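You operate a simulated robot arm through the tools that you are given. There is no shell and no other tool. Be economical: measure what you need, move in short steps, check, and stop when the job is done.

Carry out the task below with a simulated two-armed robot. There is one attempt and no reset: what you move stays moved.

Task
Brush out the red tray, bring it to the yellow bench and load both shoes.
Fine: both shoes from the bench's clear end; the brush goes back where it stood. Set down upright: brush, shoe. What is to be rubbed or washed off counts as gone when no trace of it is left.
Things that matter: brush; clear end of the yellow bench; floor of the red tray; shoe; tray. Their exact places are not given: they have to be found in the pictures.

The check looks at the end state, three seconds after you hand in, the way a careful person would. Anything else that was tipped, shoved, dropped, spilled or broken makes it a failure.

Robot
Two 7-joint arms with two-finger parallel grippers on one trunk, on a base that drives. Base frame: it is fixed to the floor where the robot stands at the start and does not move with it; the origin is under the middle of the robot, x ahead of it, y to its left, z up. Units: mm, degrees, N and s.
The left shoulder is at the start at [50, 187, 1160], the right one opposite. With the tool pointing down near the work surface each hand reaches from about 100 to 660 mm from the robot's upright axis, wherever it stands, measured 20 degrees to its own side. Places, roughly: clear end of the yellow bench [600, -300, 800]; floor of the red tray [500, 300, 900]; tray (30x17x9 cm) [500, 300, 900]. Payload 3.43 kg a hand.
The TCP of each hand is the grasp point between the finger pads, 30 mm short of the fingertips. In the tool frame z runs along the fingers and y along their closing line. The gripper opens to 94 mm. The fingers are 28 mm wide and 10 mm thick; the gripper's body (50 by 96 mm) begins 55 mm behind the TCP.
Orientation is that of the tool frame in the base frame, as [roll, pitch, yaw] about the fixed x, y, z axes, in that order (R = Rz(yaw) Ry(pitch) Rx(roll)). With the fingers straight down and closing along the base's y, the tool's x points along the base's -x, its y along +y and its z along -z.

Tools
- The arms move only by the tool drive_tool. It takes "left_targets", "right_targets" or both (then of equal length, played together; a hand with none holds still); each is a list of rows, each a list of 7 numbers: the closure, from 0 (fully open) to 1 (shut), then the shift along the tool's x, y, z in mm, then the turn, a rotation vector about the tool's x, y, z in degrees. In form: [[claw, tx, ty, tz, ax, ay, az], ...]. A call has 1 to 12 rows; each row shifts and turns the commanded pose from where the row before left it, along the tool's axes as they then stand. A row lasts 0.2 s, in which the tool goes at most 50 mm and 8.6 degrees; a call with a longer step from one row to the next is refused whole, and so is a gripper value outside its range. A pose out of reach is approached as far as the arm can. The call stops where the force on the tool passes 40 N (or 10 N more than at its start, if that is more) or the arm is blocked; 0.2 s more then pass. Each finger travels about 153 mm/s and halts on what it meets, pressing with about 21 N; the grip force reading is that of the motor and also rises with nothing between the fingers. The clock runs only during rows and for 0.2 s after the last one: add rows that do not move to give the fingers time. The reply holds the time, the measured pose of the TCP, the force on the tool along the base axes, the opening and the grip force, in the units named above and with some noise, with the torque about the TCP (base axes, N m) and any sound that the robot's microphone picked up.
- Cameras (640 x 400 px; columns grow to the right, rows downward): "scene" is now at [145.4, 12.4, 1325.5]; the picture's right is [0.14, -0.99, 0.00], its down [-0.53, -0.08, -0.84] and it looks along [0.84, 0.12, -0.54] (base axes); focal length 238 px, centre (320, 200). "left" rides on the left gripper at [76, -14, -103] in its tool frame; the picture's right is [0.18, 0.98, 0.00], its down [-0.75, 0.14, -0.64] and it looks along [-0.63, 0.12, 0.77] (tool axes); focal length 243 px, centre (320, 200). "right" rides on the right gripper at [76, 14, -103] in its tool frame; the picture's right is [-0.18, 0.98, 0.00], its down [-0.75, -0.14, -0.64] and it looks along [-0.63, -0.12, 0.77] (tool axes); focal length 243 px, centre (320, 200).
- capture(camera): a new picture of that camera. No time passes.
- lift_body(by): slides the trunk up (or, below 0, down) by that many mm; the arms and the scene camera ride with it, the base frame stays. It gives what a move gives, with no picture.
- steer(legs): drives the robot by 1 to 6 legs, each [ahead, left, turn to the left] in mm, mm and degrees, along the robot's own axes; the way and the turn of a leg run together, so that a leg with both is an arc; at most 1500 mm and 180 degrees a leg. The arms and the cameras ride along, it lands a little off, and it stops where it bumps. It gives what a move gives.
- pan_tilt(pan, tilt): turns the head with the scene camera to pan (to the left, within 80 degrees either way) and tilt (down, from -29 to 69), counted from straight ahead of the robot. It gives what a move gives.
- probe_pixels(camera, pixels): for up to 12 pixels [column, row] of the newest picture of that camera ("zoom" is the newest enlarged one), the place [x, y, z] in the base frame of the surface seen there, good to about 3 mm. No time passes.
- inspect(camera, box): a new picture of the part [left, top, right, bottom] of that camera's present view, enlarged. No time passes.
- job_done(): hands the job in; it is judged then, once.

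Keep the steps short. Do not move on a guess: measure, check each grasp and each placing, and mend mistakes. In all there are 80 turns and 62 pictures (those below and enlarged ones count). Leave the grippers open and the arms clear of the work at the hand-in unless told otherwise, and finish with a single line.

The tools are called as name(argument=value, ...) on one line, values as JSON. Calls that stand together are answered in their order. drive_tool: Moves the arms, as the interface text tells. Its arguments: {"type":"object","properties":{"left_targets":{"type":"array","items":{"type":"array","items":{"type":"number"}}},"right_targets":{"type":"array","items":{"type":"array","items":{"type":"number"}}}},"required":[]} The other tools are called the same way: lift_body (by) slides the trunk up or down; steer (legs) drives the base; pan_tilt (pan, tilt) turns the head that bears the scene camera; capture (camera) takes a picture; probe_pixels (camera, pixels) gives the place of the surface under pixels of a picture; inspect (camera, box) takes an enlarged picture of a part of a camera's view; job_done () hands the job in.

At the start:

```text
t: 0.0
left_ee_pos: [452.2, 307.6, 1219.1]
left_orientation: [180.0, 0.1, -179.9]
left_wrist_force: [0.2, 0.6, 0.0]
left_wrist_torque: [0.0, 0.03, 0.01]
left_width: 93.9
left_grip_force: 0.0
right_ee_pos: [394.8, -87.1, 1164.5]
right_orientation: [180.0, 0.0, 179.9]
right_wrist_force: [0.1, 0.3, 0.3]
right_wrist_torque: [-0.02, 0.01, -0.02]
right_width: 93.9
right_grip_force: 0.0
trunk travel left (down, up): [-375.0, 57.0]
robot x, y, heading: [-3.8, 1.0, -0.3]
head pan, tilt: [8.2, 32.4]
```

scene: 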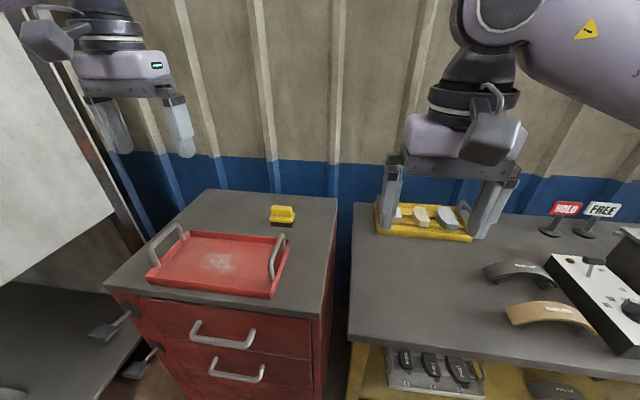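
right: 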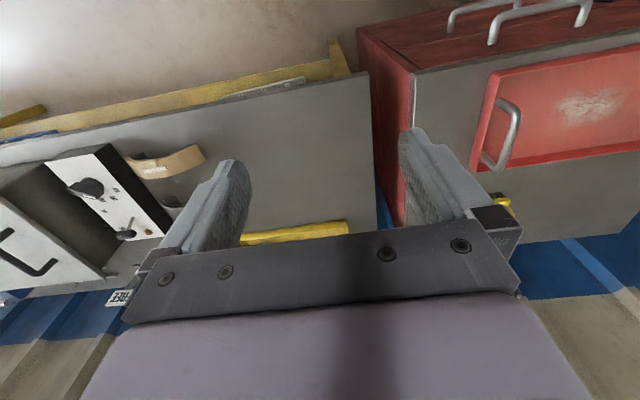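
left: 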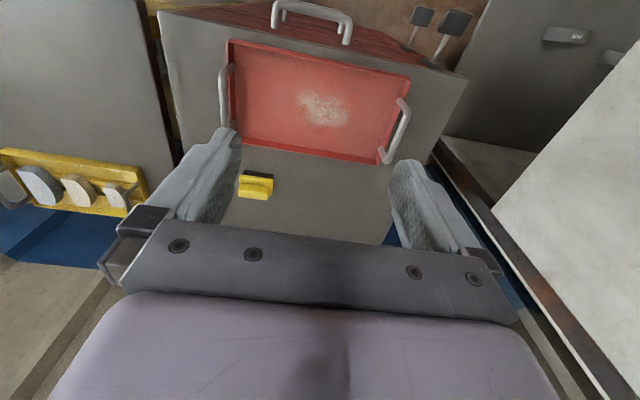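

The red tray with a whitish patch on its floor is on the cabinet, and a yellow brush stands behind it. The bench is on the right with two arched pieces, one dark and one tan. I'll enlarge these areas.

inspect(camera="scene", box=[340, 190, 640, 400])

inspect(camera="scene", box=[100, 180, 340, 330])

probe_pixels(camera="scene", pixels=[[281, 209], [283, 221], [220, 263], [165, 233], [276, 243], [150, 270], [270, 297], [288, 240], [188, 232], [300, 280], [320, 200], [218, 240]])

```text
1.90 times, centred on (490, 295) of scene
```

zoom: 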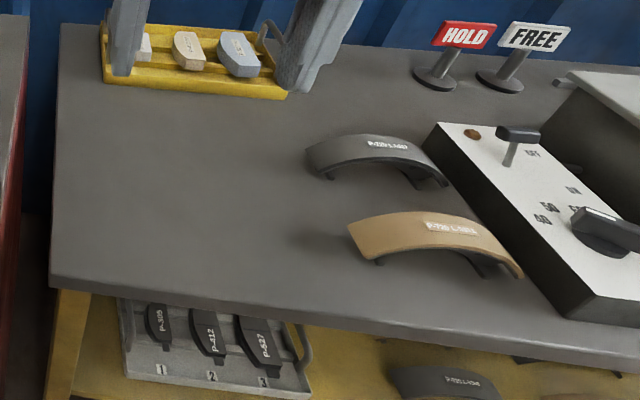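

```text
2.67 times, centred on (220, 255) of scene
```

zoom: 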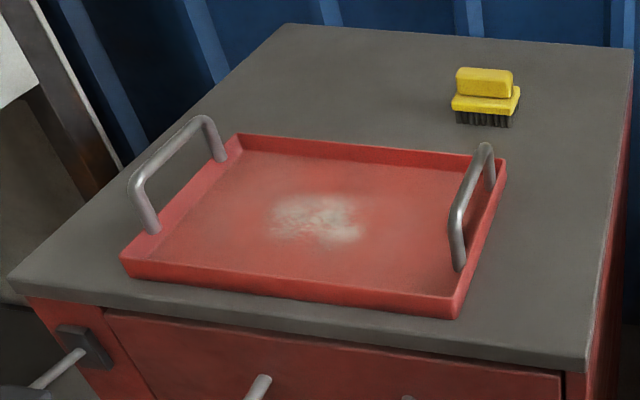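

```text
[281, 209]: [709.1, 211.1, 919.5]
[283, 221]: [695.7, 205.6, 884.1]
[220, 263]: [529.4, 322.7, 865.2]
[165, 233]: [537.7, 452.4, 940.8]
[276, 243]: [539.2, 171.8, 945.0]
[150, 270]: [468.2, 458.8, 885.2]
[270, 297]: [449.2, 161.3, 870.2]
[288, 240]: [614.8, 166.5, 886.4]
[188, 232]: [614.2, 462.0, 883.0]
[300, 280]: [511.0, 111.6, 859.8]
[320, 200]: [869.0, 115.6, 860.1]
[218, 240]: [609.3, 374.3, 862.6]
```

The bench has two brake shoes on it and more on the shelf below. I'll turn the head right to see the whole bench.

pan_tilt(pan=-30, tilt=40)

capture(camera="scene")

```text
t: 1.0
left_ee_pos: [451.4, 307.4, 1218.1]
left_orientation: [-180.0, 0.2, -180.0]
left_wrist_force: [1.0, -0.4, 0.2]
left_wrist_torque: [-0.01, 0.0, 0.01]
left_width: 93.9
left_grip_force: 0.0
right_ee_pos: [394.0, -87.3, 1164.0]
right_orientation: [180.0, 0.1, -180.0]
right_wrist_force: [0.3, -0.3, -0.1]
right_wrist_torque: [0.0, 0.02, -0.03]
right_width: 94.2
right_grip_force: 0.1
trunk travel left (down, up): [-375.0, 57.0]
robot x, y, heading: [0.9, 1.2, 0.3]
head pan, tilt: [-30.0, 40.0]
```

```text
56 pictures are left
```

scene: 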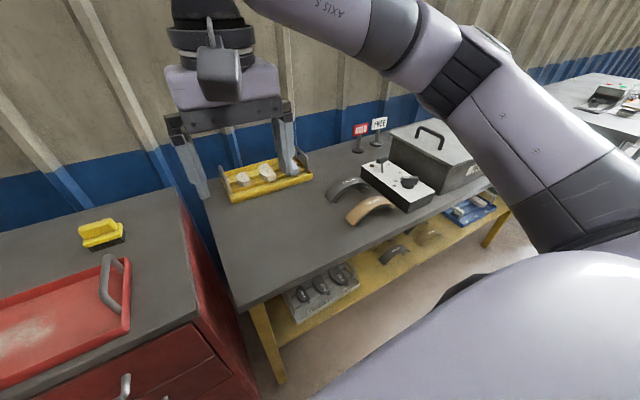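

inspect(camera="scene", box=[200, 110, 520, 310])

probe_pixels(camera="scene", pixels=[[345, 188], [331, 196], [362, 186], [370, 207], [350, 217], [390, 205], [240, 302], [185, 190], [312, 182], [225, 198], [375, 208], [300, 240]])

```text
2.00 times, centred on (360, 210) of scene
```

zoom: 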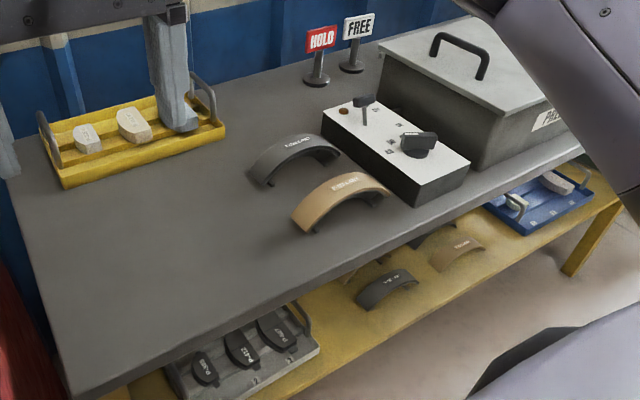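

```text
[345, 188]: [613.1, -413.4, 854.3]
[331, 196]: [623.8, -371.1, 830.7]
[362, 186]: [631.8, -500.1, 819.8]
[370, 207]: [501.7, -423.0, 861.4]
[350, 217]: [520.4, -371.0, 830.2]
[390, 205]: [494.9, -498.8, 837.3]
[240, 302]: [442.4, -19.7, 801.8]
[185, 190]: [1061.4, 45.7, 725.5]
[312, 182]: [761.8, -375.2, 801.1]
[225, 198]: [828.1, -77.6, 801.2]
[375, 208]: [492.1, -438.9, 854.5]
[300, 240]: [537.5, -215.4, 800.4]
```

The dark shoe is at about (620,-430) and the tan one at about (505,-435). The bench top is at z≈800 and its left end is clear. The brush is about 735 mm from my axis, so it's slightly out of reach. I'll look down to see how much room there is to drive ahead, and look closely at the brush.

pan_tilt(pan=10, tilt=66)

capture(camera="scene")

inspect(camera="left", box=[200, 40, 440, 215])

probe_pixels(camera="zoom", pixels=[[110, 358], [190, 362], [112, 410], [192, 415], [115, 385], [150, 365], [150, 385], [290, 180]])

```text
t: 2.1
left_ee_pos: [451.8, 307.7, 1218.4]
left_orientation: [180.0, 0.1, -179.9]
left_wrist_force: [0.4, -0.1, 0.5]
left_wrist_torque: [-0.01, 0.05, 0.02]
left_width: 93.8
left_grip_force: 0.0
right_ee_pos: [394.0, -86.6, 1163.5]
right_orientation: [-180.0, 0.0, -179.9]
right_wrist_force: [-0.2, -0.3, 0.0]
right_wrist_torque: [-0.02, 0.01, 0.01]
right_width: 93.7
right_grip_force: 0.1
trunk travel left (down, up): [-375.0, 57.0]
robot x, y, heading: [-3.4, 0.6, 0.0]
head pan, tilt: [10.0, 66.0]
```

```text
54 pictures are left
```

scene: 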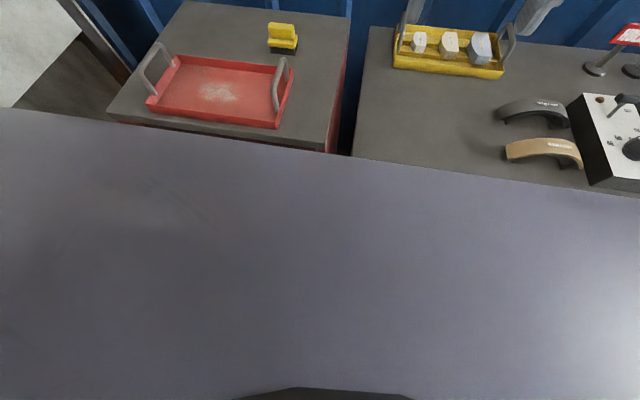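

```text
2.29 times, centred on (320, 128) of left
```

zoom: 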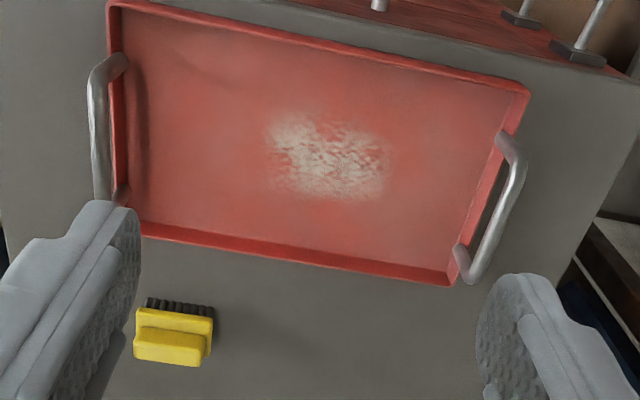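

```text
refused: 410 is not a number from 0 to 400
```

probe_pixels(camera="zoom", pixels=[[140, 312], [208, 318], [140, 330], [205, 338], [138, 355], [198, 362], [170, 350], [150, 302], [210, 308], [172, 318], [136, 340], [330, 155]])

probe_pixels(camera="scene", pixels=[[268, 28], [296, 33], [282, 35], [284, 48], [110, 115], [335, 148], [360, 152], [150, 95], [275, 122], [291, 70], [177, 60], [150, 75]])

```text
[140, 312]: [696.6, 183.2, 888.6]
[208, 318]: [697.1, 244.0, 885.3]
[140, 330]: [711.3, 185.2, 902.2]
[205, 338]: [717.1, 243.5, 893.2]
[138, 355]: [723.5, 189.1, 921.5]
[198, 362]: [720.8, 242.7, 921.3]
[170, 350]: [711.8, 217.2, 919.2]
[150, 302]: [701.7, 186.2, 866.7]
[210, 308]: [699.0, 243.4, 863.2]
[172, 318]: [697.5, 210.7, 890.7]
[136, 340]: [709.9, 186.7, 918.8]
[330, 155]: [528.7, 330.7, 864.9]
```

```text
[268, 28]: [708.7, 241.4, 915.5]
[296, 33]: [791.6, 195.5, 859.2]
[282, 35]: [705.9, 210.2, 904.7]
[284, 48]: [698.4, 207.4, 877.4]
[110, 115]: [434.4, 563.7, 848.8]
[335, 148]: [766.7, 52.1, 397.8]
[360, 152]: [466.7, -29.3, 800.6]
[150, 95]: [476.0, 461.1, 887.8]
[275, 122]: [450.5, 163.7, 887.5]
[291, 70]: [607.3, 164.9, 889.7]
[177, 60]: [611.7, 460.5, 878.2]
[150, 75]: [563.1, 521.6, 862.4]
```

The brush spans y 184–245 and z 860–921. Before I drive ahead, I'll probe my own body front in this picture to judge how much room I have.

probe_pixels(camera="scene", pixels=[[320, 200], [320, 300], [320, 395], [100, 130], [500, 200], [340, 170], [350, 156], [320, 160]])

probe_pixels(camera="left", pixels=[[320, 15], [400, 10], [200, 5], [285, 5], [600, 60], [400, 45]])

```text
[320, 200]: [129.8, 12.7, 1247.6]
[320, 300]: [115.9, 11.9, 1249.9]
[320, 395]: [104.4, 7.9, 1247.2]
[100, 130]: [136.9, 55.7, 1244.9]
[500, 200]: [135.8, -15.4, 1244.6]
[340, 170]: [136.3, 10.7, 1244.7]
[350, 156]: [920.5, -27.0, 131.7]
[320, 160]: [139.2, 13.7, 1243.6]
```

```text
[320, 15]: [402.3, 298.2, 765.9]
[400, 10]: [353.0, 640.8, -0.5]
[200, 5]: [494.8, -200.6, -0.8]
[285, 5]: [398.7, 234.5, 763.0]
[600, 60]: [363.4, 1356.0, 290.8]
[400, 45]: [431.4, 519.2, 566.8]
```

I don't know where my base's front is. The drawer handles stick out to x≈385. I'll tilt the left hand so its camera looks back at my base and the gap.

drive_tool(left_targets=[[0, 0, 0, 0, 0, 8, 0], [0, 0, 0, 0, 0, 8, 0], [0, 0, 0, 0, 0, 8, 0], [0, 0, 0, 0, 0, 8, 0], [0, 0, 0, 0, 0, 8, 0]])

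capture(camera="left")

```text
t: 3.3
left_ee_pos: [376.6, 225.8, 1190.2]
left_orientation: [180.0, -40.0, -179.9]
left_wrist_force: [-0.1, 0.0, -0.2]
left_wrist_torque: [0.0, 0.04, 0.0]
left_width: 93.9
left_grip_force: 0.1
left hand out of reach, approached as far as the arm can: row 3, 4, 5
right_ee_pos: [393.9, -87.5, 1163.4]
right_orientation: [-180.0, 0.0, 180.0]
right_wrist_force: [0.4, 1.0, 0.0]
right_wrist_torque: [-0.07, 0.0, 0.01]
right_width: 94.3
right_grip_force: 0.1
trunk travel left (down, up): [-375.0, 57.0]
robot x, y, heading: [2.7, 2.4, -0.2]
head pan, tilt: [10.0, 66.0]
```

```text
52 pictures are left
```

left: 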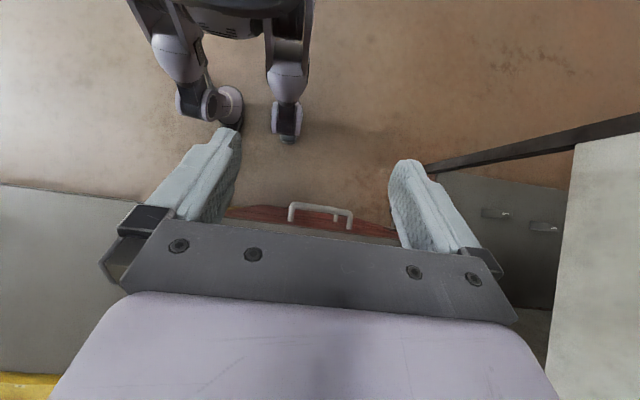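

I can see my wheeled feet. I'll measure how far ahead they reach.

probe_pixels(camera="left", pixels=[[288, 135], [285, 110], [240, 105], [190, 112], [180, 60], [290, 75], [210, 115], [320, 208], [300, 170]])

```text
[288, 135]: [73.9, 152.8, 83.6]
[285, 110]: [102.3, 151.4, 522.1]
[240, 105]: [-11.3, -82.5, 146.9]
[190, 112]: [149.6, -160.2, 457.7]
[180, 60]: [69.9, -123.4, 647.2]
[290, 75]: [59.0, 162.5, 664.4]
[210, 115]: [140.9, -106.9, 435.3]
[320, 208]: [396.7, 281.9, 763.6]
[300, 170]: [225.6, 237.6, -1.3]
```

My base reaches to x≈150 and the handles are at 385, so there's room. I'll undo the tilt, then drive ahead 130 mm.

drive_tool(left_targets=[[0, 0, 0, 0, 0, -8, 0], [0, 0, 0, 0, 0, -8, 0], [0, 0, 0, 0, 0, -8, 0], [0, 0, 0, 0, 0, -8, 0], [0, 0, 0, 0, 0, -8, 0], [0, 0, 0, 0, 0, 0, 0]])

steer(legs=[[130, 0, 0]])

```text
t: 4.7
left_ee_pos: [378.0, 224.9, 1191.4]
left_orientation: [-179.9, 0.2, -179.8]
left_wrist_force: [-0.4, -0.1, 0.5]
left_wrist_torque: [-0.01, -0.01, -0.03]
left_width: 94.0
left_grip_force: 0.1
right_ee_pos: [393.8, -87.8, 1164.3]
right_orientation: [180.0, 0.0, -179.9]
right_wrist_force: [0.2, -0.9, 0.6]
right_wrist_torque: [0.01, 0.03, -0.04]
right_width: 93.9
right_grip_force: 0.0
trunk travel left (down, up): [-375.0, 57.0]
robot x, y, heading: [2.3, -1.9, -0.2]
head pan, tilt: [10.0, 66.0]
```

```text
t: 6.1
left_ee_pos: [499.2, 218.5, 1190.6]
left_orientation: [179.9, -0.1, 179.8]
left_wrist_force: [0.2, 0.6, 0.3]
left_wrist_torque: [0.04, -0.02, -0.02]
left_width: 94.0
left_grip_force: 0.0
right_ee_pos: [512.0, -95.3, 1163.2]
right_orientation: [180.0, 0.0, 179.5]
right_wrist_force: [-0.9, 0.0, 0.1]
right_wrist_torque: [0.0, -0.04, -0.02]
right_width: 94.1
right_grip_force: 0.0
trunk travel left (down, up): [-375.0, 57.0]
robot x, y, heading: [119.6, -3.2, -0.3]
head pan, tilt: [10.0, 66.0]
stopped in leg 1: the robot was blocked; the commanded pose is now the measured one
```

The drive was blocked at x≈120, so I'll check that nothing was displaced. Meanwhile I'll move the left hand above the brush at z≈1010.

drive_tool(left_targets=[[0, -36, -0.7, 30, 0, 0, 0], [0, -36, -0.7, 30, 0, 0, 0], [0, -36, -0.7, 30, 0, 0, 0], [0, -36, -0.7, 30, 0, 0, 0], [0, -36, -0.7, 30, 0, 0, 0], [0, -36, -0.7, 30, 0, 0, 0], [0, 0, 0, 0, 0, 0, 0]])

pan_tilt(pan=10, tilt=45)

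capture(camera="scene")

capture(camera="left")

```text
t: 7.7
left_ee_pos: [716.6, 214.2, 1007.9]
left_orientation: [180.0, 0.0, 179.7]
left_wrist_force: [0.4, 0.2, 0.4]
left_wrist_torque: [0.02, -0.04, 0.0]
left_width: 94.1
left_grip_force: 0.0
right_ee_pos: [513.5, -94.4, 1163.2]
right_orientation: [179.9, -0.1, 179.6]
right_wrist_force: [-0.1, -0.3, -1.3]
right_wrist_torque: [0.02, -0.06, 0.04]
right_width: 94.0
right_grip_force: 0.1
trunk travel left (down, up): [-375.0, 57.0]
robot x, y, heading: [121.4, -4.6, -0.3]
head pan, tilt: [10.0, 66.0]
```

```text
t: 8.6
left_ee_pos: [715.9, 213.7, 1009.3]
left_orientation: [-179.9, -0.1, 179.7]
left_wrist_force: [-0.1, 0.9, 0.5]
left_wrist_torque: [0.02, 0.02, -0.02]
left_width: 94.0
left_grip_force: 0.1
right_ee_pos: [513.9, -93.8, 1163.5]
right_orientation: [-180.0, -0.1, 179.5]
right_wrist_force: [0.2, 0.7, -0.4]
right_wrist_torque: [-0.01, 0.01, 0.0]
right_width: 93.8
right_grip_force: 0.1
trunk travel left (down, up): [-375.0, 57.0]
robot x, y, heading: [121.3, -3.0, -0.5]
head pan, tilt: [10.0, 45.0]
```

```text
51 pictures are left
```

scene: 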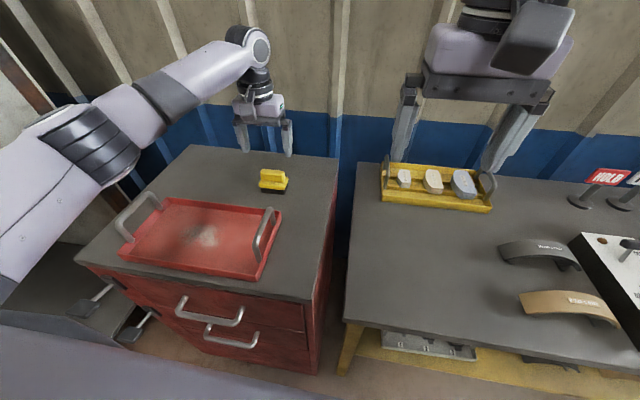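

```text
50 pictures are left
```

left: 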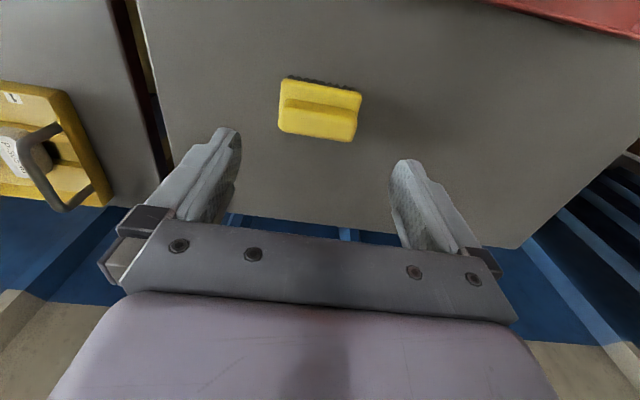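

Nothing looks disturbed. I'll re-measure the brush from this close view, plus a few tray points in the scene picture.

probe_pixels(camera="left", pixels=[[290, 92], [361, 98], [288, 110], [356, 112], [282, 133], [350, 140], [320, 120], [286, 82], [352, 90], [318, 132]])

probe_pixels(camera="scene", pixels=[[201, 238], [137, 207], [268, 230], [270, 172], [259, 270], [283, 202]])

```text
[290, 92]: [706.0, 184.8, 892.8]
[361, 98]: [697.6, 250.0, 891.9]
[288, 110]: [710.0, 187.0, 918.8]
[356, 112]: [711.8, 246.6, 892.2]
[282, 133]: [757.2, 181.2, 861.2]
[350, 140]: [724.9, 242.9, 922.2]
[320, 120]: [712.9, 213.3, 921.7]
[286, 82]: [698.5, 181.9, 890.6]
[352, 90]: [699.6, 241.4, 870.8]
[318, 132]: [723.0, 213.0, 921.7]
```

```text
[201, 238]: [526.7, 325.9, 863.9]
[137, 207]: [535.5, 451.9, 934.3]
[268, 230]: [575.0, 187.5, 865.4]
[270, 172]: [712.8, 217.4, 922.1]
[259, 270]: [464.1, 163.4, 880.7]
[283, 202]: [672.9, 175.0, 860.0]
```

The brush centre is at (716,214) and the tray hasn't moved. I'll lower the hand to z≈908 and close along y over the brush's ends.

drive_tool(left_targets=[[0, 0, 0, 40, 0, 0, 0], [0, 0, 0, 40, 0, 0, 0], [0, 0, 0, 21, 0, 0, 0], [0, 0, 0, 0, 0, 0, 0]])

drive_tool(left_targets=[[0.2, 0, 0, 0, 0, 0, 0], [0.5, 0, 0, 0, 0, 0, 0], [0.7, 0, 0, 0, 0, 0, 0], [0.7, 0, 0, 0, 0, 0, 0]])

capture(camera="left")

```text
t: 9.6
left_ee_pos: [715.9, 213.7, 907.2]
left_orientation: [-179.9, -0.1, 179.9]
left_wrist_force: [-0.1, -0.2, 0.2]
left_wrist_torque: [0.01, 0.0, 0.01]
left_width: 93.9
left_grip_force: 0.0
right_ee_pos: [513.4, -94.9, 1163.1]
right_orientation: [-180.0, -0.2, 179.6]
right_wrist_force: [0.4, -0.4, -0.2]
right_wrist_torque: [0.02, 0.0, 0.04]
right_width: 94.0
right_grip_force: 0.0
trunk travel left (down, up): [-375.0, 57.0]
robot x, y, heading: [119.3, -4.5, -0.3]
head pan, tilt: [10.0, 45.0]
```

```text
t: 10.6
left_ee_pos: [716.1, 213.5, 908.1]
left_orientation: [-179.9, -0.1, 179.8]
left_wrist_force: [-0.3, 0.5, 0.3]
left_wrist_torque: [-0.01, -0.02, 0.0]
left_width: 71.6
left_grip_force: 20.6
right_ee_pos: [513.1, -93.7, 1163.5]
right_orientation: [-180.0, -0.2, 179.5]
right_wrist_force: [-0.2, 0.3, 0.3]
right_wrist_torque: [-0.01, -0.02, 0.0]
right_width: 93.9
right_grip_force: 0.1
trunk travel left (down, up): [-375.0, 57.0]
robot x, y, heading: [117.3, -2.5, -0.3]
head pan, tilt: [10.0, 45.0]
```

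```text
49 pictures are left
```

left: 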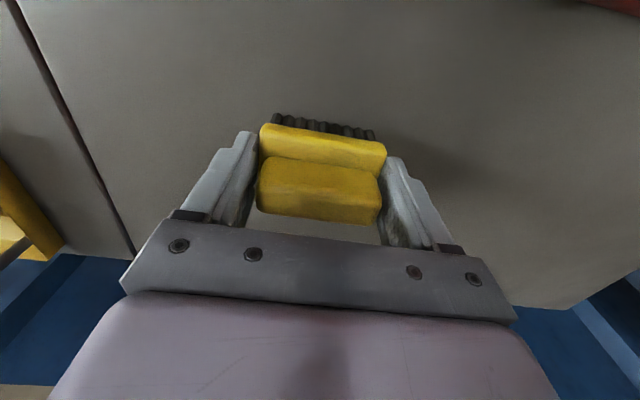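

The grip stopped at 71.6 mm with 20 N, and the brush sits squarely between the pads. I'll lift it 70 mm.

drive_tool(left_targets=[[0.7, 0, 0, -10, 0, 0, 0], [0.7, 0, 0, -30, 0, 0, 0], [0.7, 0, 0, -30, 0, 0, 0], [0.7, 0, 0, 0, 0, 0, 0]])

capture(camera="left")

inspect(camera="scene", box=[110, 100, 350, 290])

probe_pixels(camera="zoom", pixels=[[240, 370], [180, 350], [280, 370], [240, 340], [200, 390], [300, 350], [240, 395]])

```text
t: 11.6
left_ee_pos: [716.3, 212.5, 978.6]
left_orientation: [-180.0, -0.1, 179.6]
left_wrist_force: [-0.3, 0.4, -1.1]
left_wrist_torque: [-0.01, -0.04, 0.02]
left_width: 71.6
left_grip_force: 21.1
right_ee_pos: [513.1, -94.1, 1163.4]
right_orientation: [-180.0, -0.1, 179.5]
right_wrist_force: [-0.6, -0.3, 0.4]
right_wrist_torque: [-0.01, 0.0, -0.04]
right_width: 94.1
right_grip_force: 0.1
trunk travel left (down, up): [-375.0, 57.0]
robot x, y, heading: [123.0, -1.7, -0.3]
head pan, tilt: [10.0, 45.0]
```

```text
48 pictures are left
```

left: 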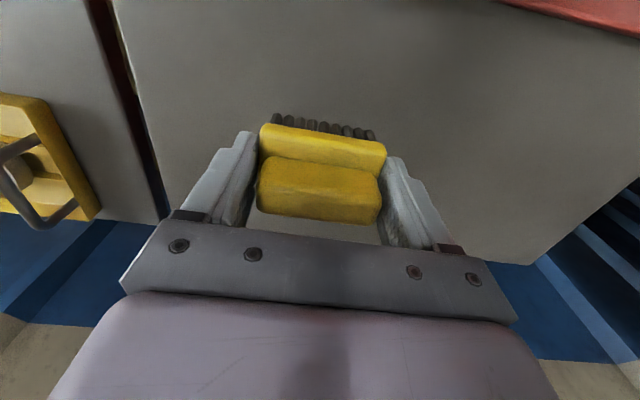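

```text
2.11 times, centred on (230, 195) of scene
```

zoom: 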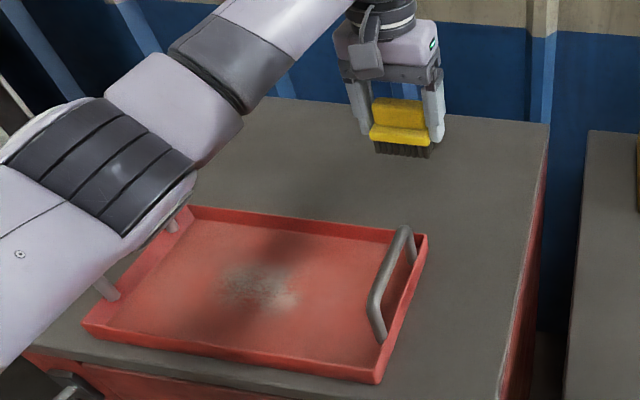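

```text
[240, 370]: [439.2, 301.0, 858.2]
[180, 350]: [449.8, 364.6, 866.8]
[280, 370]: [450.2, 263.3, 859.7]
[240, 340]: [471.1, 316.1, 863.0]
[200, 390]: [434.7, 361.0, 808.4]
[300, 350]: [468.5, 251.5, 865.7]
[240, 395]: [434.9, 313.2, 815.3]
```

The brush is held upright. I'll probe the patch's extent and the height of the left forearm over the tray.

probe_pixels(camera="zoom", pixels=[[222, 285], [300, 298], [262, 262], [262, 312], [210, 270], [130, 180], [60, 240], [185, 185], [250, 60], [15, 330], [100, 270]])

```text
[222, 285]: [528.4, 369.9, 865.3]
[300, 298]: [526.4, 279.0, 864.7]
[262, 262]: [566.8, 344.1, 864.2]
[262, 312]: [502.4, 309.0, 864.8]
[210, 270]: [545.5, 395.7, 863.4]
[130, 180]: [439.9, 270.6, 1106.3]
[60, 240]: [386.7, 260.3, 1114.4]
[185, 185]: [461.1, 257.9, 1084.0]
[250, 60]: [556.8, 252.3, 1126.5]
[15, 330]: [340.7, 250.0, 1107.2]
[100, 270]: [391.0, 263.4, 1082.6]
```

The forearm clears at z≥1080. The patch covers about x 500–570, y 275–375 on a floor at z≈864.5. I'll carry the brush over to (535,320) at z≈978, then down to z≈925.

drive_tool(left_targets=[[0.7, 30, 21.4, 0, 0, 0, 0], [0.7, 30, 21.4, 0, 0, 0, 0], [0.7, 30, 21.4, 0, 0, 0, 0], [0.7, 30, 21.4, 0, 0, 0, 0], [0.7, 30, 21.4, 0, 0, 0, 0], [0.7, 31, 0, 0, 0, 0, 0], [0.7, 0, 0, 27, 0, 0, 0], [0.7, 0, 0, 27, 0, 0, 0], [0.7, 0, 0, 0, 0, 0, 0]])

```text
t: 13.6
left_ee_pos: [536.2, 322.6, 924.1]
left_orientation: [-179.9, 0.0, 179.7]
left_wrist_force: [-0.3, 0.3, -0.7]
left_wrist_torque: [0.0, 0.0, 0.02]
left_width: 71.3
left_grip_force: 21.2
right_ee_pos: [512.8, -94.0, 1162.3]
right_orientation: [179.8, -0.1, 179.5]
right_wrist_force: [-0.7, 0.2, -0.4]
right_wrist_torque: [-0.01, 0.02, 0.02]
right_width: 93.7
right_grip_force: 0.1
trunk travel left (down, up): [-375.0, 57.0]
robot x, y, heading: [117.7, -4.2, -0.5]
head pan, tilt: [10.0, 45.0]
```

Next I'll lower the brush gently to touch the floor, expecting contact near z≈912.

drive_tool(left_targets=[[0.7, 0, 0, 8, 0, 0, 0], [0.7, 0, 0, 4, 0, 0, 0], [0.7, 0, 0, 2, 0, 0, 0], [0.7, 0, 0, 0, 0, 0, 0]])

```text
t: 14.6
left_ee_pos: [535.0, 323.0, 911.6]
left_orientation: [-179.9, 0.1, 179.8]
left_wrist_force: [-1.2, 0.8, 13.4]
left_wrist_torque: [0.05, 0.34, -0.01]
left_width: 71.5
left_grip_force: 20.9
right_ee_pos: [514.2, -94.5, 1163.5]
right_orientation: [-180.0, 0.0, 179.5]
right_wrist_force: [0.4, 0.6, 0.5]
right_wrist_torque: [0.02, 0.02, 0.0]
right_width: 94.1
right_grip_force: 0.0
trunk travel left (down, up): [-375.0, 57.0]
robot x, y, heading: [117.6, -2.7, -0.4]
head pan, tilt: [10.0, 45.0]
```

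It's in contact at 13 N. I'll ease up 1 mm and sweep ±y in small steps.

drive_tool(left_targets=[[0.7, 0, 0, -1, 0, 0, 0], [0.7, 0, 20, 0, 0, 0, 0], [0.7, 0, 25, 0, 0, 0, 0], [0.7, 0, -25, 0, 0, 0, 0], [0.7, 0, -25, 0, 0, 0, 0], [0.7, 0, -25, 0, 0, 0, 0], [0.7, 0, -15, 0, 0, 0, 0], [0.7, 0, 25, 0, 0, 0, 0], [0.7, 0, 20, 0, 0, 0, 0]])

inspect(camera="scene", box=[110, 100, 350, 290])

```text
t: 16.6
left_ee_pos: [534.9, 319.2, 911.1]
left_orientation: [179.9, -0.2, 179.7]
left_wrist_force: [0.1, -1.1, 2.4]
left_wrist_torque: [-0.05, -0.08, -0.01]
left_width: 71.9
left_grip_force: 21.3
right_ee_pos: [513.1, -94.4, 1163.0]
right_orientation: [179.9, 0.0, 179.5]
right_wrist_force: [-0.9, -0.4, -1.0]
right_wrist_torque: [0.01, 0.02, -0.01]
right_width: 94.0
right_grip_force: 0.0
trunk travel left (down, up): [-375.0, 57.0]
robot x, y, heading: [121.7, -5.1, -0.4]
head pan, tilt: [10.0, 45.0]
```

```text
2.11 times, centred on (230, 195) of scene
```

zoom: 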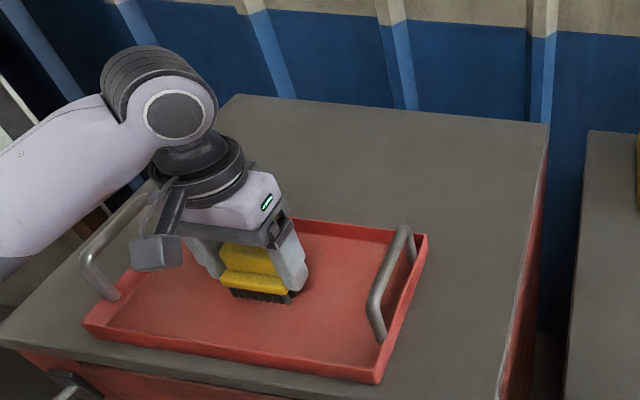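

The tray stayed put and the visible floor is clean. The residual force is low, so I'll press 0.7 mm more and sweep the near row (x≈512) and the far row (x≈558).

drive_tool(left_targets=[[0.7, 23, 0, 0.7, 0, 0, 0], [0.7, 0, 25, 0, 0, 0, 0], [0.7, 0, 25, 0, 0, 0, 0], [0.7, 0, -30, 0, 0, 0, 0], [0.7, 0, -30, 0, 0, 0, 0], [0.7, 0, -30, 0, 0, 0, 0], [0.7, -23, 0, 0, 0, 0, 0], [0.7, -23, 0, 0, 0, 0, 0], [0.7, 0, 30, 0, 0, 0, 0], [0.7, 0, 30, 0, 0, 0, 0], [0.7, 0, 30, 0, 0, 0, 0]])

drive_tool(left_targets=[[0.7, 0, -30, 0, 0, 0, 0], [0.7, 0, -30, 0, 0, 0, 0], [0.7, 0, -30, 0, 0, 0, 0], [0.7, 23, 0, 0, 0, 0, 0], [0.7, 0, 30, 0, 0, 0, 0], [0.7, 0, 30, 0, 0, 0, 0], [0.7, 0, 30, 0, 0, 0, 0], [0.7, 0, -30, 0, 0, 0, 0], [0.7, 0, -20, 0, 0, 0, 0], [0.7, 0, 0, -25, 0, 0, 0], [0.7, 0, 0, -40, 0, 0, 0], [0.7, 0, 0, -10, 0, 0, 0]])

```text
t: 19.0
left_ee_pos: [558.9, 370.2, 913.2]
left_orientation: [-180.0, -0.1, 179.7]
left_wrist_force: [-0.6, -0.3, -1.9]
left_wrist_torque: [-0.01, 0.01, -0.01]
left_width: 71.5
left_grip_force: 21.1
right_ee_pos: [513.2, -94.4, 1163.0]
right_orientation: [-180.0, -0.1, 179.5]
right_wrist_force: [0.0, 0.4, 0.6]
right_wrist_torque: [-0.02, -0.02, 0.04]
right_width: 94.0
right_grip_force: 0.0
trunk travel left (down, up): [-375.0, 57.0]
robot x, y, heading: [122.7, -5.4, -0.3]
head pan, tilt: [10.0, 45.0]
```

```text
t: 21.6
left_ee_pos: [536.7, 323.3, 986.6]
left_orientation: [-180.0, -0.1, 179.6]
left_wrist_force: [-0.3, 0.0, -1.1]
left_wrist_torque: [0.03, 0.01, 0.0]
left_width: 71.5
left_grip_force: 21.2
right_ee_pos: [514.0, -94.7, 1162.7]
right_orientation: [-180.0, -0.1, 179.4]
right_wrist_force: [1.3, -0.4, 0.0]
right_wrist_torque: [-0.02, 0.0, -0.02]
right_width: 93.8
right_grip_force: 0.0
trunk travel left (down, up): [-375.0, 57.0]
robot x, y, heading: [121.9, -7.4, -0.2]
head pan, tilt: [10.0, 45.0]
```

At the end of that sweep the brush may not have touched (z 913, no force). I'll move the hand back toward the brush's spot and inspect the tray floor.

drive_tool(left_targets=[[0.7, -30, 0, 0, 0, 0, 0], [0.7, -30, -21.6, 0, 0, 0, 0], [0.7, -30, -21.6, 0, 0, 0, 0], [0.7, -30, -21.6, 0, 0, 0, 0], [0.7, -30, -21.6, 0, 0, 0, 0], [0.7, -30, -21.6, 0, 0, 0, 0], [0.7, 0, 0, 0, 0, 0, 0]])

inspect(camera="scene", box=[110, 180, 290, 290])

capture(camera="right")

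```text
t: 23.2
left_ee_pos: [712.8, 212.1, 988.3]
left_orientation: [179.9, 0.0, 179.8]
left_wrist_force: [0.5, 0.9, -1.6]
left_wrist_torque: [0.03, 0.01, 0.03]
left_width: 71.5
left_grip_force: 21.1
right_ee_pos: [513.9, -93.8, 1163.7]
right_orientation: [180.0, -0.1, 179.4]
right_wrist_force: [-1.2, -0.8, 0.2]
right_wrist_torque: [0.0, 0.04, -0.01]
right_width: 93.9
right_grip_force: 0.1
trunk travel left (down, up): [-375.0, 57.0]
robot x, y, heading: [121.3, -2.2, -0.5]
head pan, tilt: [10.0, 45.0]
```

```text
3.56 times, centred on (200, 235) of scene
```

zoom: 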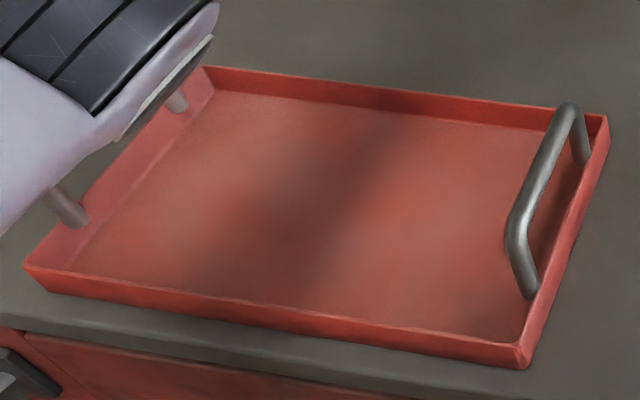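

```text
44 pictures are left
```

right: 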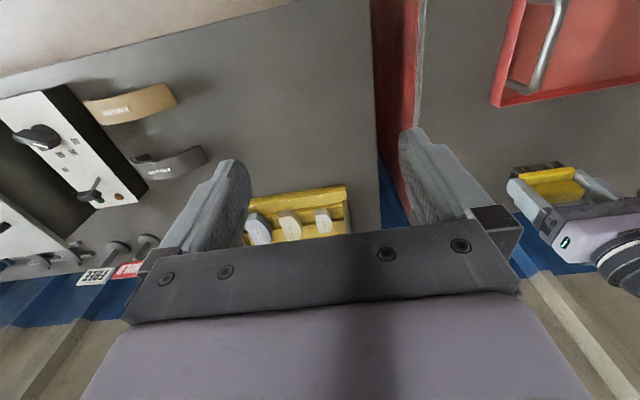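

It looks clean, but the arm's shadow crosses the spot. I'll enlarge further before putting the brush back.

inspect(camera="scene", box=[155, 205, 255, 268])

```text
6.35 times, centred on (205, 236) of scene
```

zoom: 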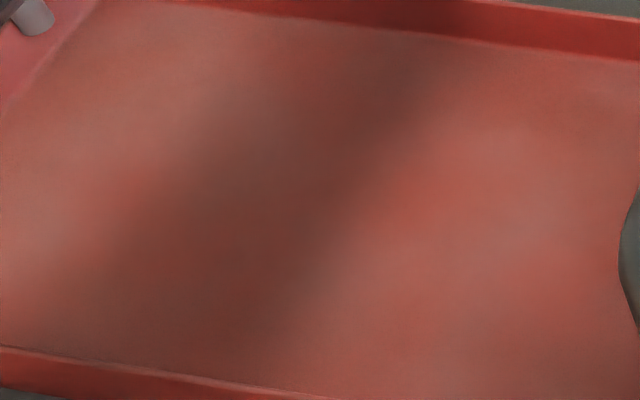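

No patch remains visible; I'll check again once the arm is away. Now I'll return the brush to its spot (716,213.5), lowering to z≈909.

drive_tool(left_targets=[[0.7, -3.3, 1.4, 30, 0, 0, 0], [0.7, 0, 0, 30, 0, 0, 0], [0.7, 0, 0, 14, 0, 0, 0], [0.7, 0, 0, 4, 0, 0, 0], [0.7, 0, 0, 0, 0, 0, 0]])

```text
t: 24.4
left_ee_pos: [715.5, 212.6, 907.2]
left_orientation: [-180.0, -0.1, 179.6]
left_wrist_force: [-0.3, 0.6, -1.7]
left_wrist_torque: [0.02, -0.02, 0.02]
left_width: 71.3
left_grip_force: 21.0
right_ee_pos: [514.8, -93.6, 1161.8]
right_orientation: [180.0, -0.1, 179.5]
right_wrist_force: [0.1, 0.3, -0.1]
right_wrist_torque: [-0.02, -0.01, 0.03]
right_width: 94.1
right_grip_force: 0.0
trunk travel left (down, up): [-375.0, 57.0]
robot x, y, heading: [121.3, -4.4, -0.5]
head pan, tilt: [10.0, 45.0]
```

There's no contact yet, so I'll feel down by small steps.

drive_tool(left_targets=[[0.7, 0, -0.5, 1, 0, 0, 0], [0.7, 0, 0, 1, 0, 0, 0], [0.7, 0, 0, 0, 0, 0, 0]])

```text
t: 25.2
left_ee_pos: [718.3, 211.7, 907.4]
left_orientation: [-180.0, 0.3, 179.7]
left_wrist_force: [-1.6, 1.1, 11.0]
left_wrist_torque: [0.15, 0.24, 0.0]
left_width: 71.6
left_grip_force: 20.6
right_ee_pos: [512.6, -95.4, 1163.3]
right_orientation: [-180.0, 0.0, 179.5]
right_wrist_force: [0.1, 0.0, -0.7]
right_wrist_torque: [0.0, -0.03, 0.02]
right_width: 94.1
right_grip_force: 0.1
trunk travel left (down, up): [-375.0, 57.0]
robot x, y, heading: [119.1, -4.0, -0.5]
head pan, tilt: [10.0, 45.0]
```

It's standing on the top at 11 N. I'll ease up, open and lift away, then go clear to the left for a look at the brush and tray.

drive_tool(left_targets=[[0.7, 0, 0, -1, 0, 0, 0], [0.5, 0, 0, 0, 0, 0, 0], [0, 0, 0, 0, 0, 0, 0], [0, 0, 0, 0, 0, 0, 0], [0, 0, 0, 0, 0, 0, 0], [0, 0, 0, -40, 0, 0, 0], [0, 0, 0, -45, 0, 0, 0], [0, 0, 0, -45, 0, 0, 0], [0, 0, 0, -45, 0, 0, 0], [0, 0, 0, -45, 0, 0, 0]])

drive_tool(left_targets=[[0, 45, 0, 0, 0, 0, 0], [0, 45, 0, 0, 0, 0, 0], [0, 20, 40, 0, 0, 0, 0], [0, 20, 40, 0, 0, 0, 0], [0, 20, 40, 0, 0, 0, 0], [0, 0, 45, 0, 0, 0, 0], [0, 0, 45, 0, 0, 0, 0]])

capture(camera="scene")

```text
t: 27.4
left_ee_pos: [717.3, 211.5, 1128.8]
left_orientation: [-179.9, -0.1, 179.8]
left_wrist_force: [-0.1, 0.3, 0.1]
left_wrist_torque: [-0.01, -0.01, 0.0]
left_width: 94.4
left_grip_force: 0.0
right_ee_pos: [512.3, -94.1, 1163.5]
right_orientation: [179.9, -0.1, 179.5]
right_wrist_force: [0.7, -0.1, -0.9]
right_wrist_torque: [0.06, -0.02, 0.02]
right_width: 94.2
right_grip_force: 0.0
trunk travel left (down, up): [-375.0, 57.0]
robot x, y, heading: [120.5, -1.4, -0.3]
head pan, tilt: [10.0, 45.0]
```

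```text
t: 29.0
left_ee_pos: [568.3, 425.5, 1126.3]
left_orientation: [-179.9, 0.0, 179.7]
left_wrist_force: [0.4, 0.6, -0.2]
left_wrist_torque: [-0.02, -0.03, 0.01]
left_width: 93.9
left_grip_force: 0.0
right_ee_pos: [512.3, -94.5, 1162.7]
right_orientation: [-180.0, 0.1, 179.5]
right_wrist_force: [0.2, -0.2, -0.3]
right_wrist_torque: [-0.02, -0.02, 0.0]
right_width: 94.1
right_grip_force: 0.1
trunk travel left (down, up): [-375.0, 57.0]
robot x, y, heading: [119.8, -3.2, -0.4]
head pan, tilt: [10.0, 45.0]
```

```text
42 pictures are left
```

scene: 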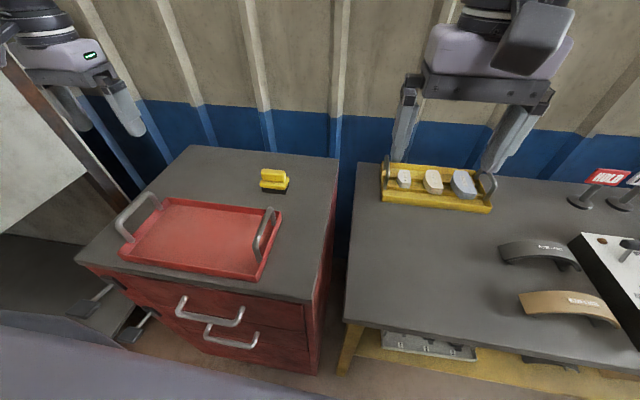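

inspect(camera="scene", box=[110, 160, 300, 290])

probe_pixels(camera="zoom", pixels=[[545, 35], [505, 70], [595, 90], [525, 95], [130, 165], [95, 180], [65, 215], [545, 180], [520, 220], [555, 160], [500, 395], [35, 285]])

inspect(camera="left", box=[120, 0, 420, 190])

```text
3.08 times, centred on (205, 225) of scene
```

zoom: 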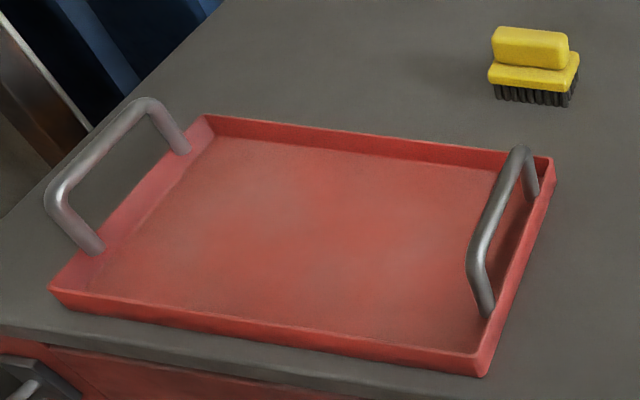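

```text
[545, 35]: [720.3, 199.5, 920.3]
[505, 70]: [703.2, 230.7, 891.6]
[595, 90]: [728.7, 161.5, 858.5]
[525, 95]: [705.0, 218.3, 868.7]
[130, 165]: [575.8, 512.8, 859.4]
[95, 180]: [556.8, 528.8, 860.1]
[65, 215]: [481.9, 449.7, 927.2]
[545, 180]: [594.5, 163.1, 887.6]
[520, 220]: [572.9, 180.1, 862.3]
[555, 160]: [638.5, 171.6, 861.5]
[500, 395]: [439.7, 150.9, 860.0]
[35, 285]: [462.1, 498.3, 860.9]
```

```text
2.11 times, centred on (270, 95) of left
```

zoom: 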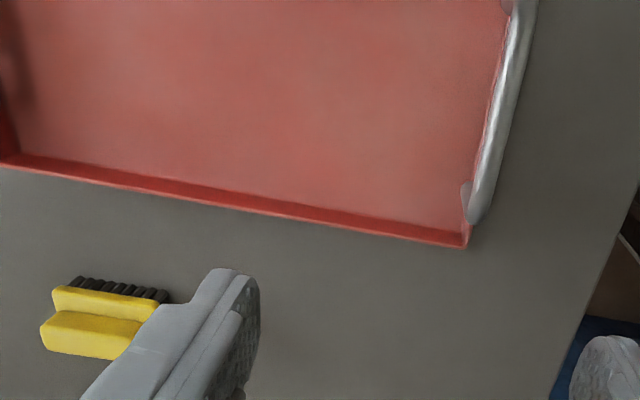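

The tray floor is clean and the brush is upright at its place. Now I'll measure the tray handles precisely.

inspect(camera="scene", box=[110, 160, 300, 290])

probe_pixels(camera="zoom", pixels=[[480, 245], [494, 205], [508, 170], [519, 150], [471, 270], [95, 145], [120, 115], [70, 172], [150, 101], [55, 195], [487, 225], [108, 130]])

```text
3.08 times, centred on (205, 225) of scene
```

zoom: 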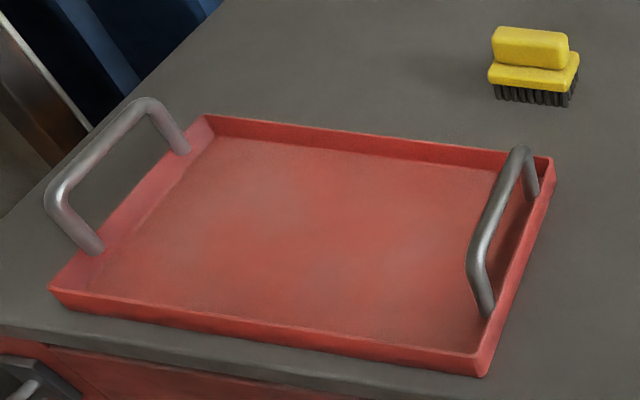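

```text
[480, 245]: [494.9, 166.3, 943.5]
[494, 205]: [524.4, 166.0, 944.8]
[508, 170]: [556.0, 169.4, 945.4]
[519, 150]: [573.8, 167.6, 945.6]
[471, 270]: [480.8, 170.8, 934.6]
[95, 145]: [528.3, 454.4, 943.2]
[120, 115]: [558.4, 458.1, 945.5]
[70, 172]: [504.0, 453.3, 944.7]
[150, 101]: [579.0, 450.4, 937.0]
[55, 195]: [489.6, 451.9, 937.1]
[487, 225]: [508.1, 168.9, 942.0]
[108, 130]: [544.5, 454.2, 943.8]
```

The handle bars run along x at y≈168 and y≈454, top z≈945, centre x≈531. To grip both squarely I want the robot centred on the tray. I'll look left for free floor and raise the left hand a bit out of the way.

pan_tilt(pan=65, tilt=50)

capture(camera="scene")

probe_pixels(camera="scene", pixels=[[300, 100], [200, 150], [400, 150], [500, 200], [100, 200], [200, 250], [300, 200], [450, 100], [550, 150], [120, 100], [400, 250], [300, 300]])

```text
t: 30.2
left_ee_pos: [568.5, 424.8, 1127.2]
left_orientation: [-179.9, 0.0, 179.7]
left_wrist_force: [-0.7, -0.2, 0.8]
left_wrist_torque: [0.0, -0.01, 0.01]
left_width: 94.1
left_grip_force: 0.0
right_ee_pos: [514.0, -93.5, 1163.4]
right_orientation: [180.0, -0.1, 179.4]
right_wrist_force: [0.1, 1.1, -0.1]
right_wrist_torque: [0.01, 0.02, 0.03]
right_width: 93.9
right_grip_force: 0.0
trunk travel left (down, up): [-375.0, 57.0]
robot x, y, heading: [119.4, -2.9, -0.2]
head pan, tilt: [65.0, 50.0]
```

```text
38 pictures are left
```

scene: 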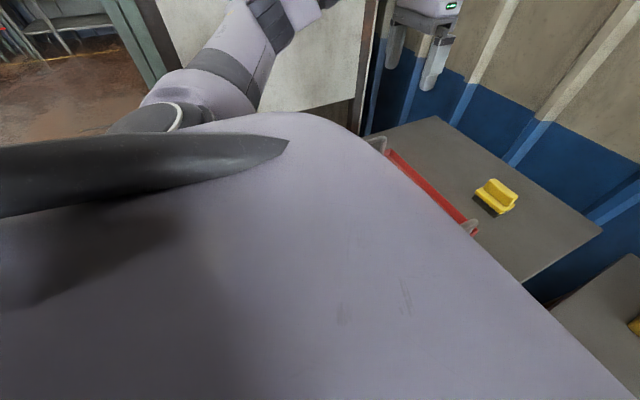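

```text
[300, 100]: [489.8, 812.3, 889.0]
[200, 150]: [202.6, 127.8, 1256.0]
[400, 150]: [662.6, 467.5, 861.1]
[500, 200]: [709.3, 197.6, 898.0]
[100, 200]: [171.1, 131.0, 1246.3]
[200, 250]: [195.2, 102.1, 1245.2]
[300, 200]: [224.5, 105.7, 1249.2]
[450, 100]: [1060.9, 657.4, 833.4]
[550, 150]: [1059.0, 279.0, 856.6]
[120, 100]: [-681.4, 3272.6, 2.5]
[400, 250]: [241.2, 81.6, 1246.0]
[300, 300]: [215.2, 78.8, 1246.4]
```

The white machine panel is at x>360 and the floor in front is free. I'll back up 100 mm, then slide left 310 mm to centre on the tray.

steer(legs=[[-100, 0, 0], [0, 313, 0]])

pan_tilt(pan=0, tilt=45)

capture(camera="scene")

```text
t: 34.0
left_ee_pos: [475.7, 681.2, 1131.6]
left_orientation: [179.0, -0.6, 178.6]
left_wrist_force: [0.3, -0.9, -0.4]
left_wrist_torque: [0.0, -0.02, -0.01]
left_width: 94.0
left_grip_force: 0.1
right_ee_pos: [412.1, 167.0, 1163.8]
right_orientation: [178.9, 0.1, 178.9]
right_wrist_force: [0.9, 0.4, -0.6]
right_wrist_torque: [0.02, -0.02, 0.0]
right_width: 94.0
right_grip_force: 0.0
trunk travel left (down, up): [-375.0, 57.0]
robot x, y, heading: [25.2, 278.2, -0.9]
head pan, tilt: [65.0, 50.0]
stopped in leg 2: the robot was blocked; the commanded pose is now the measured one
```

```text
t: 35.3
left_ee_pos: [476.3, 681.7, 1133.2]
left_orientation: [178.8, -0.4, 178.8]
left_wrist_force: [-1.0, 0.1, -0.1]
left_wrist_torque: [-0.03, -0.02, -0.03]
left_width: 93.5
left_grip_force: 0.1
right_ee_pos: [413.5, 167.3, 1163.0]
right_orientation: [178.8, 0.1, 179.0]
right_wrist_force: [0.4, -0.1, 0.6]
right_wrist_torque: [0.01, 0.0, -0.01]
right_width: 94.0
right_grip_force: 0.0
trunk travel left (down, up): [-375.0, 57.0]
robot x, y, heading: [22.9, 275.9, -0.8]
head pan, tilt: [0.0, 45.0]
```

```text
37 pictures are left
```

scene: 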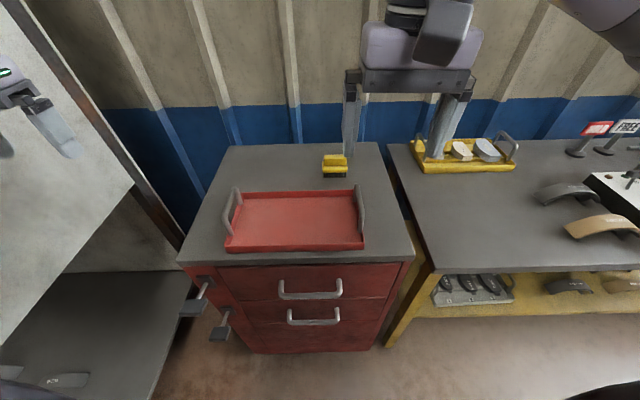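

The left arm touched the white panel at the left, so the robot stopped at y≈277. I'll bring the left hand away from the panel and over the left handle, and the right hand over the right handle, both well above.

drive_tool(left_targets=[[0, 0, -40, 0, 0, 0, 0], [0, -11, -40, 0, 0, 0, 0], [0, -11, -40, 0, 0, 0, 0], [0, -11, -40, 0, 0, 0, 0], [0, -11, -40, 0, 0, 0, 0], [0, -11, -28, 0, 0, 0, 0], [0, 0, 0, 0, 0, 0, 0]], right_targets=[[0, -20, 0, 0, 0, 0, 0], [0, -20, 0, 0, 0, 0, 0], [0, -20, 0, 0, 0, 0, 0], [0, -20, 0, 5, 0, 0, 0], [0, -20, 0, 5, 0, 0, 0], [0, -18, 0, 15, 0, 0, 0], [0, 0, 0, 0, 0, 0, 0]])

capture(camera="scene")

```text
t: 36.9
left_ee_pos: [530.4, 468.6, 1123.4]
left_orientation: [-180.0, -0.7, 179.0]
left_wrist_force: [0.0, 0.2, 0.4]
left_wrist_torque: [-0.02, -0.03, -0.02]
left_width: 94.1
left_grip_force: 0.0
right_ee_pos: [534.7, 182.4, 1136.3]
right_orientation: [180.0, -0.1, 179.0]
right_wrist_force: [-0.2, -0.1, 0.6]
right_wrist_torque: [-0.01, 0.02, 0.0]
right_width: 93.7
right_grip_force: 0.0
trunk travel left (down, up): [-375.0, 57.0]
robot x, y, heading: [24.6, 280.3, -1.1]
head pan, tilt: [0.0, 45.0]
```

```text
36 pictures are left
```

scene: 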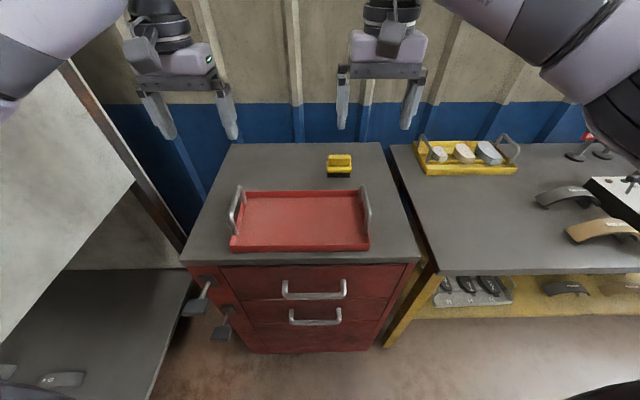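

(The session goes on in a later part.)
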